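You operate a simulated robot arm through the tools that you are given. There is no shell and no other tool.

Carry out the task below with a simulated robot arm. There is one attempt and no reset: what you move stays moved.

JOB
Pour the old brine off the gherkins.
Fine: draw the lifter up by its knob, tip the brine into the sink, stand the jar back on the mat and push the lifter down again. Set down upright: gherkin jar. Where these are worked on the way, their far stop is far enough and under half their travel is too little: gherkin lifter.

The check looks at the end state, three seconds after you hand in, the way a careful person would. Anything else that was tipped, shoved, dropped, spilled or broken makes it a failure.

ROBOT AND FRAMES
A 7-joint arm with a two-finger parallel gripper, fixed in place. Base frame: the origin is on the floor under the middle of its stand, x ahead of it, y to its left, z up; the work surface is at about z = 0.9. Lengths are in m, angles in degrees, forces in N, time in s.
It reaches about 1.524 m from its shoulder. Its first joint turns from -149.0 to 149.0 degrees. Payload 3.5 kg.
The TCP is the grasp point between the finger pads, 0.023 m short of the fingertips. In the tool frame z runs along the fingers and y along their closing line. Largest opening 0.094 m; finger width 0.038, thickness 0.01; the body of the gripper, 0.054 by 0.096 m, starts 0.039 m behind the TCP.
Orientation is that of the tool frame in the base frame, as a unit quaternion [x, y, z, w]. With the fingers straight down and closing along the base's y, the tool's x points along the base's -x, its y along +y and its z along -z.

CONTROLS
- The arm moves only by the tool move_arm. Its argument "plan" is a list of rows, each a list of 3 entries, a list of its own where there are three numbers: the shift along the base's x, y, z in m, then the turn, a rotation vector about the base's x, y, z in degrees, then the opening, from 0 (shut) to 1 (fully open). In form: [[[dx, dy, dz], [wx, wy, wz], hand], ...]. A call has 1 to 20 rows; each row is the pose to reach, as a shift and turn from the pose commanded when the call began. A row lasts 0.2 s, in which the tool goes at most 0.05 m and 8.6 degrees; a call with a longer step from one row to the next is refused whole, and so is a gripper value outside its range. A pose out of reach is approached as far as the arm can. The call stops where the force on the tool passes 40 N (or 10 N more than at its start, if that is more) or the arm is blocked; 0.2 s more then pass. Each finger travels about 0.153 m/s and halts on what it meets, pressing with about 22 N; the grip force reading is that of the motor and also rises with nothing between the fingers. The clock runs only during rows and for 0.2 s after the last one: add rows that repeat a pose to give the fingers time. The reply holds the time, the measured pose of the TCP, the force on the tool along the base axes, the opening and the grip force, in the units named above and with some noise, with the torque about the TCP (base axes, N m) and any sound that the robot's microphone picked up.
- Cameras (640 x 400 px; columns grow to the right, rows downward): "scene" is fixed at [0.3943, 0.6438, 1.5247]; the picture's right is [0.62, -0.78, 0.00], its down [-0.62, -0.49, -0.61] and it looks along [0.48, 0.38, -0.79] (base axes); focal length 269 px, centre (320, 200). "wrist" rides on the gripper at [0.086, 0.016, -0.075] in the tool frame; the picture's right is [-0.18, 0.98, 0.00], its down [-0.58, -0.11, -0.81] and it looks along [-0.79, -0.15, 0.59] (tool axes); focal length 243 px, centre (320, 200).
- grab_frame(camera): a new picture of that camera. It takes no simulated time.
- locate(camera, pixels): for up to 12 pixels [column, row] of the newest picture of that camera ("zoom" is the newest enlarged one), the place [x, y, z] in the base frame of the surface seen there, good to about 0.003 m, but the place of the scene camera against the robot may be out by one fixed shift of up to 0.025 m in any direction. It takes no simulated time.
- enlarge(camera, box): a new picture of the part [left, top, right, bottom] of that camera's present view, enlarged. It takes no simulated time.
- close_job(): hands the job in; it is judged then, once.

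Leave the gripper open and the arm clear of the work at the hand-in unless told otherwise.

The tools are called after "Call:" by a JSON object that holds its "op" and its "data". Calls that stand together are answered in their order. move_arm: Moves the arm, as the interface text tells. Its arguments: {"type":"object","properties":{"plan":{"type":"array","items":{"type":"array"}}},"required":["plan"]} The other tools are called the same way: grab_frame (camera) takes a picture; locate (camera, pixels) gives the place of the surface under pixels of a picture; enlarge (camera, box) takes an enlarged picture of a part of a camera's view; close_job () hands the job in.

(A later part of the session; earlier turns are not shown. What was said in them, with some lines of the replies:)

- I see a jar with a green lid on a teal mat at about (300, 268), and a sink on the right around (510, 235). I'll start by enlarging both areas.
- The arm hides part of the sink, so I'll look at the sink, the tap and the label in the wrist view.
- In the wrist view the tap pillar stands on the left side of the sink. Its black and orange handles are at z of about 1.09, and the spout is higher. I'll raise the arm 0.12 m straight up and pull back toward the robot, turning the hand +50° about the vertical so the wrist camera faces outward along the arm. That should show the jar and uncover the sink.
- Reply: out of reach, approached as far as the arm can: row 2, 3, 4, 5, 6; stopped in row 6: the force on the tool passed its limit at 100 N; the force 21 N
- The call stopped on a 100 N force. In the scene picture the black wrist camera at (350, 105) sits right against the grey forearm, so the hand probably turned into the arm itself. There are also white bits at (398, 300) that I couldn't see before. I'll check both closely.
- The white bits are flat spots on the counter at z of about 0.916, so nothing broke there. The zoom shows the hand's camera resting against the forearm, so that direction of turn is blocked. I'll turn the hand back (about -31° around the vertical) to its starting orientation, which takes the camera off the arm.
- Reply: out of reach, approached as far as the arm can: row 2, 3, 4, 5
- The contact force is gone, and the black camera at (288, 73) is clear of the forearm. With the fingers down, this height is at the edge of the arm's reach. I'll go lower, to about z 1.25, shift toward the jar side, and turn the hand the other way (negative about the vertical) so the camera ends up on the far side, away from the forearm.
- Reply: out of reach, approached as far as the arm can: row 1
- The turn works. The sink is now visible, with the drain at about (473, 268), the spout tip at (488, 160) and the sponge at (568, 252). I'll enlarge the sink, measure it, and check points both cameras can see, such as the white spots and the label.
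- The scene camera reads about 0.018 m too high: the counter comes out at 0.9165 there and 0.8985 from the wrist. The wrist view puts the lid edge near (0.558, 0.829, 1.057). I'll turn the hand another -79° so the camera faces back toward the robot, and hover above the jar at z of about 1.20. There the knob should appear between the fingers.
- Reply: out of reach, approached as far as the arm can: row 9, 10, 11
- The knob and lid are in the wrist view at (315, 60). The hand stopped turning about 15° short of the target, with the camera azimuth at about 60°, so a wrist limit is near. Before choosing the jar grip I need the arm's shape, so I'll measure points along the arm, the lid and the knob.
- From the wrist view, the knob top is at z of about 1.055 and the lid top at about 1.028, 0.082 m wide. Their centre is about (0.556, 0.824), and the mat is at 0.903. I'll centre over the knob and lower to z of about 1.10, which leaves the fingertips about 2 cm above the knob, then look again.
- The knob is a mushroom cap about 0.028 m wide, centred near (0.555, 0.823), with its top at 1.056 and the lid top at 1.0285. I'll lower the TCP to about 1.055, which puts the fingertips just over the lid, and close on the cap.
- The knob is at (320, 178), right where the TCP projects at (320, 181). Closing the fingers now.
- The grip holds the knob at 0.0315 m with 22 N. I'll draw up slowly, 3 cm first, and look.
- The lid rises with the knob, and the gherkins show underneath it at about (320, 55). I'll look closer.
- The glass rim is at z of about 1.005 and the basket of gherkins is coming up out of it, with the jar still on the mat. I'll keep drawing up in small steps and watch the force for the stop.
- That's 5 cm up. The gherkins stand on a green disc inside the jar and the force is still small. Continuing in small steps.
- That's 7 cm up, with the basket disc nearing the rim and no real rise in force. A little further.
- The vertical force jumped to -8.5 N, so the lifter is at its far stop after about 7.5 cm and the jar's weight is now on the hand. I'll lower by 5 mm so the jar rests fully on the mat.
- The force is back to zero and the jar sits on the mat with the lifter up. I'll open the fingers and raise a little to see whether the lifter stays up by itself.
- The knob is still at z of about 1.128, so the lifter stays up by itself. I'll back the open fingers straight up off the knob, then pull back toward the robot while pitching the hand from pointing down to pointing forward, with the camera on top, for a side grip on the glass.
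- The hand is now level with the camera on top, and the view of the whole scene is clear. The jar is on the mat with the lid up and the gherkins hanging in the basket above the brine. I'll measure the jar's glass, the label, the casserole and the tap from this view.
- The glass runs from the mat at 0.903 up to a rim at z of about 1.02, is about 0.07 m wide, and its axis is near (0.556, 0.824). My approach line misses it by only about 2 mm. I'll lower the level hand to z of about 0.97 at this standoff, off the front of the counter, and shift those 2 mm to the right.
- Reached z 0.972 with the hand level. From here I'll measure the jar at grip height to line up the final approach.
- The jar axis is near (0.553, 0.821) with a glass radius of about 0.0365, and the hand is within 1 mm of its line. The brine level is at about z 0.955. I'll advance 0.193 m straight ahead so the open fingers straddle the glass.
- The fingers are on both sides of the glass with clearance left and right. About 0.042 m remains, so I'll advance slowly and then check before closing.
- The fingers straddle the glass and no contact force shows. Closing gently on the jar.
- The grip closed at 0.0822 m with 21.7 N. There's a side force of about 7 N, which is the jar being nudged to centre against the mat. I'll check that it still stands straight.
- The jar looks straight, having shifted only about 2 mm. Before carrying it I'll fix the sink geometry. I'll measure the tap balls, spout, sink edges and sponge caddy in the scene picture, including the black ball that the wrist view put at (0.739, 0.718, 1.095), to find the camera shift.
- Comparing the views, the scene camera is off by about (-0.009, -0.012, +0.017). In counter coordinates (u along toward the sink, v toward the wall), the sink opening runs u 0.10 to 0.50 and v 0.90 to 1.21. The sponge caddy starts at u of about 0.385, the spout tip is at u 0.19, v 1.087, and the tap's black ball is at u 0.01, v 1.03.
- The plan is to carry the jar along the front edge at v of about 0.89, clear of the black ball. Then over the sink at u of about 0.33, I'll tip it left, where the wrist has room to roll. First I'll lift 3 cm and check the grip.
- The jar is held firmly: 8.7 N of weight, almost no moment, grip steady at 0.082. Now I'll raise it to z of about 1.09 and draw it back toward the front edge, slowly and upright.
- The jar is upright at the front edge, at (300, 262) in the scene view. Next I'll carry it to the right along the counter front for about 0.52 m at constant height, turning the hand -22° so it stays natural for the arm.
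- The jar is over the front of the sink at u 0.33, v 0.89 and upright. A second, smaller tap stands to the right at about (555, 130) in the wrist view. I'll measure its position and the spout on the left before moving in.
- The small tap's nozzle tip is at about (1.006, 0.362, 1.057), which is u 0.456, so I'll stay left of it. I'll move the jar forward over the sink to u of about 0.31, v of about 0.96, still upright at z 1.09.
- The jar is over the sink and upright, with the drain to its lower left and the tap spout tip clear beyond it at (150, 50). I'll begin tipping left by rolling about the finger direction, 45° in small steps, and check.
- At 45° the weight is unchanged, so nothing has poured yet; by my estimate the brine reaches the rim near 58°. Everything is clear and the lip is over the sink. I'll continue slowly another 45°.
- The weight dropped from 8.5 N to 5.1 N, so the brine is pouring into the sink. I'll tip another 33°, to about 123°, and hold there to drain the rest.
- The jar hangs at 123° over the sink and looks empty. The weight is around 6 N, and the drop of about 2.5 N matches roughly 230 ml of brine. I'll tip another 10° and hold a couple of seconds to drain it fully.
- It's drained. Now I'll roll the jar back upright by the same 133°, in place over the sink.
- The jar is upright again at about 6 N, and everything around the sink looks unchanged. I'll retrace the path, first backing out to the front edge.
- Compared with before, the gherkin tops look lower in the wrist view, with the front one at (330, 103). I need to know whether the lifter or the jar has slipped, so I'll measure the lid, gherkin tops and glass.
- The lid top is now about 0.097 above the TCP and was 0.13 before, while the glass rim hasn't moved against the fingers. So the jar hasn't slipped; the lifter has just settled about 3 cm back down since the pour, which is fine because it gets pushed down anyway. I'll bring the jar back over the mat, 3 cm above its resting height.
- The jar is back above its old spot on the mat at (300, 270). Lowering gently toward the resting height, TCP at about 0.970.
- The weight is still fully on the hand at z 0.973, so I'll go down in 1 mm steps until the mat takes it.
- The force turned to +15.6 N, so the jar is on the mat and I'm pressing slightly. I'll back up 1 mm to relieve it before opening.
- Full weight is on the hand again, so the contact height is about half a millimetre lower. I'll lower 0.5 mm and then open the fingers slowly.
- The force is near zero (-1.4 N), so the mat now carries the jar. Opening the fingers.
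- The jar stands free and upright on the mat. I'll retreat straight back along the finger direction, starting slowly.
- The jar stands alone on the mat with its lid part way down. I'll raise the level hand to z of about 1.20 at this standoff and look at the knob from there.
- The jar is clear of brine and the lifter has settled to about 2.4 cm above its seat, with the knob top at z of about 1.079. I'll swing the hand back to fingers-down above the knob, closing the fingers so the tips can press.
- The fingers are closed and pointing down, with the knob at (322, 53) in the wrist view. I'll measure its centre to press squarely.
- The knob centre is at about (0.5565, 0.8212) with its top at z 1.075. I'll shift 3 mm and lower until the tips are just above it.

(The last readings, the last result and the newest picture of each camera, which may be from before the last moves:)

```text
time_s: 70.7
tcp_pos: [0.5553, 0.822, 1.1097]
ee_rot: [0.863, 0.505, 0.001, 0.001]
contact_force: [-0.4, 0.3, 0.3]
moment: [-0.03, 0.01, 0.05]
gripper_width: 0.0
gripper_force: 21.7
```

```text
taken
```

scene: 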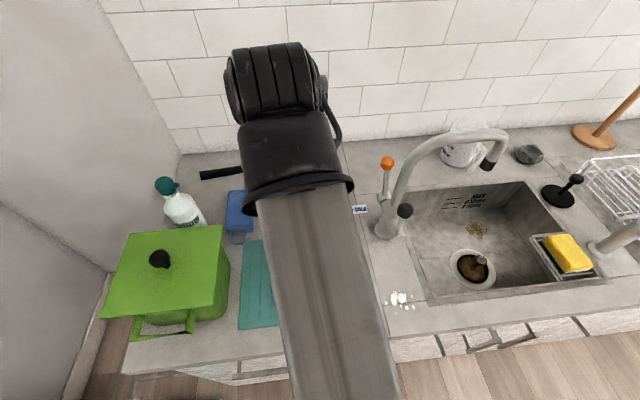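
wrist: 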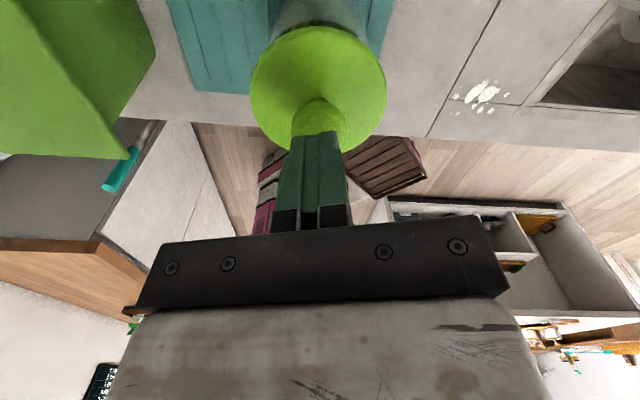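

The closed tips are right over the knob. I'll press down in small steps toward the seated height, with the TCP at about 1.078 at the end, and watch the force.

Call:
{"op": "move_arm", "data": {"plan": [[[0, 0, -0.005], [0, 0, 0], 0], [[0, 0, -0.01], [0, 0, 0], 0], [[0, 0, -0.014], [0, 0, 0], 0], [[0, 0, -0.018], [0, 0, 0], 0], [[0, 0, -0.022], [0, 0, 0], 0], [[0, 0, -0.026], [0, 0, 0], 0], [[0, 0, -0.028], [0, 0, 0], 0], [[0, 0, -0.028], [0, 0, 0], 0]]}}

Call:
{"op": "grab_frame", "data": {"camera": "wrist"}}

```text
time_s: 72.5
tcp_pos: [0.5556, 0.8214, 1.0803]
ee_rot: [0.864, 0.504, 0.001, 0.001]
contact_force: [0.7, -0.3, 2.5]
moment: [-0.04, -0.02, 0.01]
gripper_width: 0.0
gripper_force: 22.0
```

```text
taken
```

wrist: 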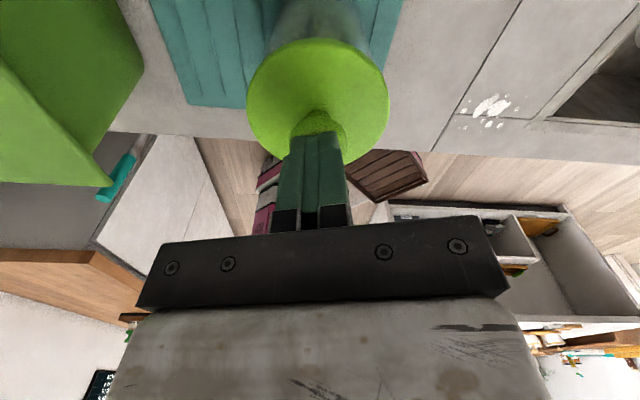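

The force is 2.5 N, so the lifter is going down smoothly under the tips. I'll press the last few millimetres until it seats.

Call:
{"op": "move_arm", "data": {"plan": [[[0, 0, -0.001], [0, 0, 0], 0], [[0, 0, -0.002], [0, 0, 0], 0], [[0, 0, -0.003], [0, 0, 0], 0], [[0, 0, -0.003], [0, 0, 0], 0]]}}

```text
time_s: 73.6
tcp_pos: [0.5544, 0.8212, 1.0807]
ee_rot: [0.863, 0.505, 0.001, 0.001]
contact_force: [-1.9, -3.0, 12.0]
moment: [-0.06, 0.08, -0.01]
gripper_width: 0.0
gripper_force: 22.2
stopped in row 4: the force on the tool passed its limit at 41 N (the readings are from after the stop); the commanded pose is now the measured one
```

The force hit 41 N and the hand stopped at TCP 1.081, so the lifter is seated; the tips are at about 1.058, close to the original knob top. I'll raise clear and verify.

Call:
{"op": "move_arm", "data": {"plan": [[[0, 0, 0.01], [0, 0, 0], 0], [[0, 0, 0.04], [0, 0, 0], 0], [[0, 0, 0.08], [0, 0, 0], 0], [[0, 0, 0.12], [0, 0, 0], 0], [[0, 0, 0.12], [0, 0, 0], 0]]}}

Call:
{"op": "grab_frame", "data": {"camera": "wrist"}}

Call:
{"op": "locate", "data": {"camera": "wrist", "pixels": [[322, 50], [322, 58], [275, 40], [369, 35], [300, 20], [345, 20]]}}

```text
time_s: 74.8
tcp_pos: [0.5562, 0.8215, 1.2001]
ee_rot: [0.863, 0.506, 0.002, 0.001]
contact_force: [-0.2, 0.5, -0.1]
moment: [0.0, -0.01, -0.01]
gripper_width: 0.0
gripper_force: 21.7
```

```text
taken
```

wrist: 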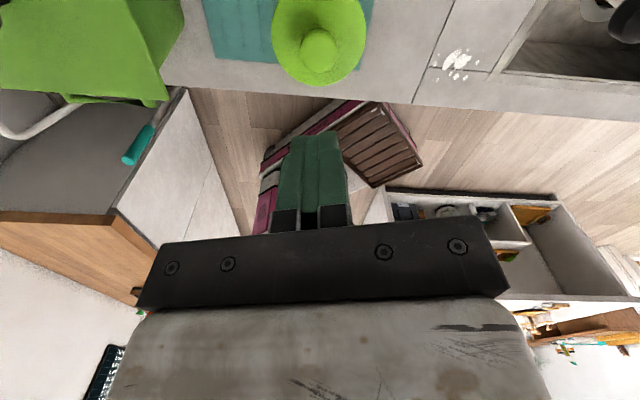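

```text
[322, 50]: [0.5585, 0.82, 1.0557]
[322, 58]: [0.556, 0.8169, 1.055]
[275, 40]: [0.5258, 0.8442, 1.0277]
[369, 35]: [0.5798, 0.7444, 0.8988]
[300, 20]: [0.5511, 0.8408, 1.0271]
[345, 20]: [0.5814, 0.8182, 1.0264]
```

The lid top is back at z 1.027 and the knob at 1.056, the same as at the start, so the lifter is fully down. Now I'll open the fingers and withdraw toward the robot with the same pitch-up motion, then check the whole scene.

Call:
{"op": "move_arm", "data": {"plan": [[[-0.01, -0.0174, 0.0], [6.9, -4.0, 0], 0.2], [[-0.02, -0.0347, 0.0], [13.9, -7.9, 0], 0.4], [[-0.03, -0.0521, 0.0], [20.8, -11.9, 0], 0.6], [[-0.04, -0.0694, 0.0], [27.8, -15.9, 0], 0.8], [[-0.05, -0.0868, 0.0], [34.7, -19.8, 0], 1], [[-0.06, -0.104, 0.0], [41.7, -23.8, 0], 1], [[-0.07, -0.1215, 0.0], [48.6, -27.8, 0], 1], [[-0.08, -0.139, 0.0], [55.6, -31.7, 0], 1], [[-0.09, -0.156, 0.0], [62.5, -35.7, 0], 1], [[-0.1, -0.173, 0.0], [69.4, -39.7, 0], 1], [[-0.11, -0.191, 0.0], [76.4, -43.6, 0], 1], [[-0.115, -0.2, 0.0], [78.1, -44.6, 0], 1], [[-0.115, -0.2, 0.0], [78.1, -44.6, 0], 1]]}}

Call:
{"op": "grab_frame", "data": {"camera": "scene"}}

Call:
{"op": "grab_frame", "data": {"camera": "wrist"}}

Call:
{"op": "enlarge", "data": {"camera": "wrist", "box": [260, 80, 420, 240]}}

Call:
{"op": "enlarge", "data": {"camera": "scene", "box": [360, 110, 640, 320]}}

```text
time_s: 77.6
tcp_pos: [0.4426, 0.6228, 1.1998]
ee_rot: [0.61, 0.357, 0.614, -0.353]
contact_force: [-0.6, -0.6, -0.6]
moment: [0.03, 0.01, -0.02]
gripper_width: 0.0938
gripper_force: 0.0
```

```text
taken
```

scene: 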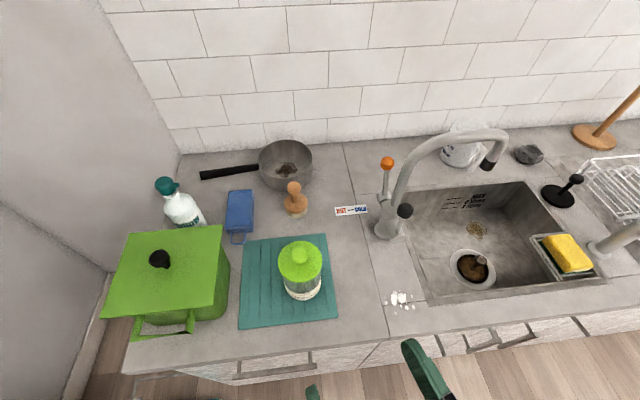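

```text
taken
```

wrist: 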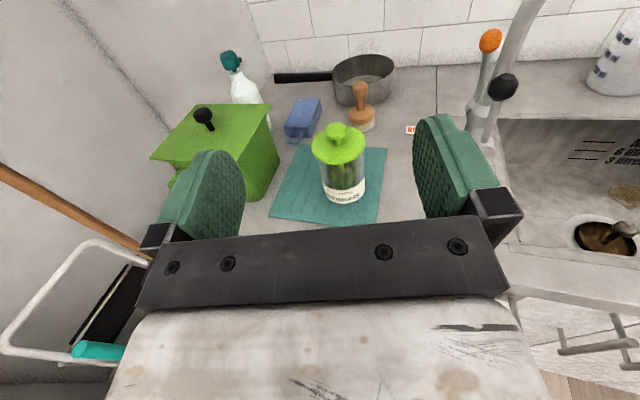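

```text
2.50 times, centred on (340, 160) of wrist
```

zoom: 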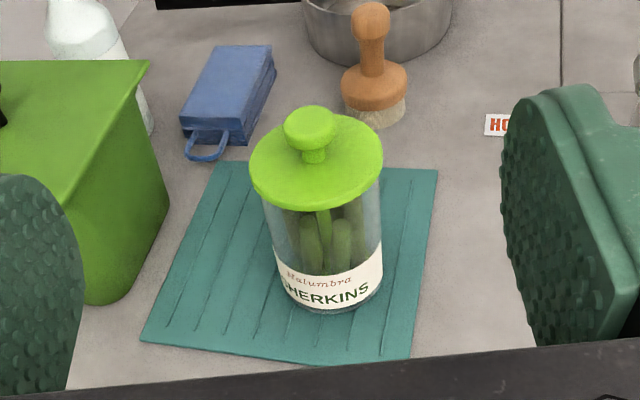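

```text
1.90 times, centred on (500, 215) of scene
```

zoom: 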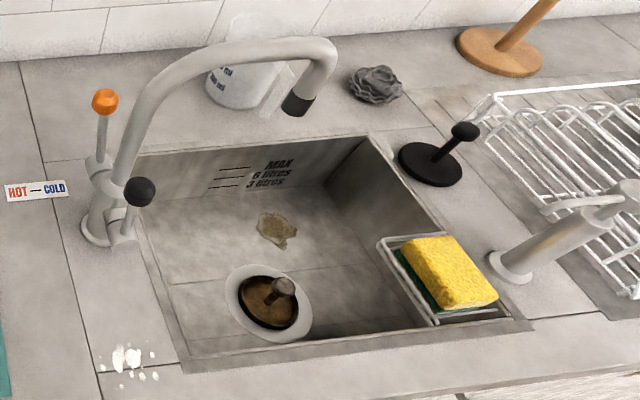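

The jar stands upright and empty of brine on the mat at (300, 268), with the lifter fully down. The sink, sponge, taps, mat and other items look as they did at the start. The gripper is open and the arm is clear, so I'm handing in.

Call:
{"op": "close_job", "data": {}}

```text
The job is handed in.
```

The old brine is in the sink, and the gherkin jar is back upright on its mat with the lifter pushed fully down. I've handed the job in, but no verdict came back.

- **Lifter up:** I drew it up by its knob to its far stop, about 7.5 cm.
- **Pouring:** I tipped the jar to about 133° over the sink. The weight on the hand fell by about 2.5 N, which matches the roughly 230 ml of brine I estimated. The jar looked empty afterwards.
- **Lifter settling:** After the pour, the lifter slid part of the way back down by itself.
- **Lifter down:** I pressed it the rest of the way until it seated. The lid and knob are at the same heights as at the start.
- **Hand and forearm contact:** Early on, my first move turned the hand into the robot's own forearm, and the arm stopped on a force of about 100 N. Nothing on the counter moved.

In the last pictures the sink, sponge, taps and everything else look unchanged. The gripper is open and the arm is clear of the work.
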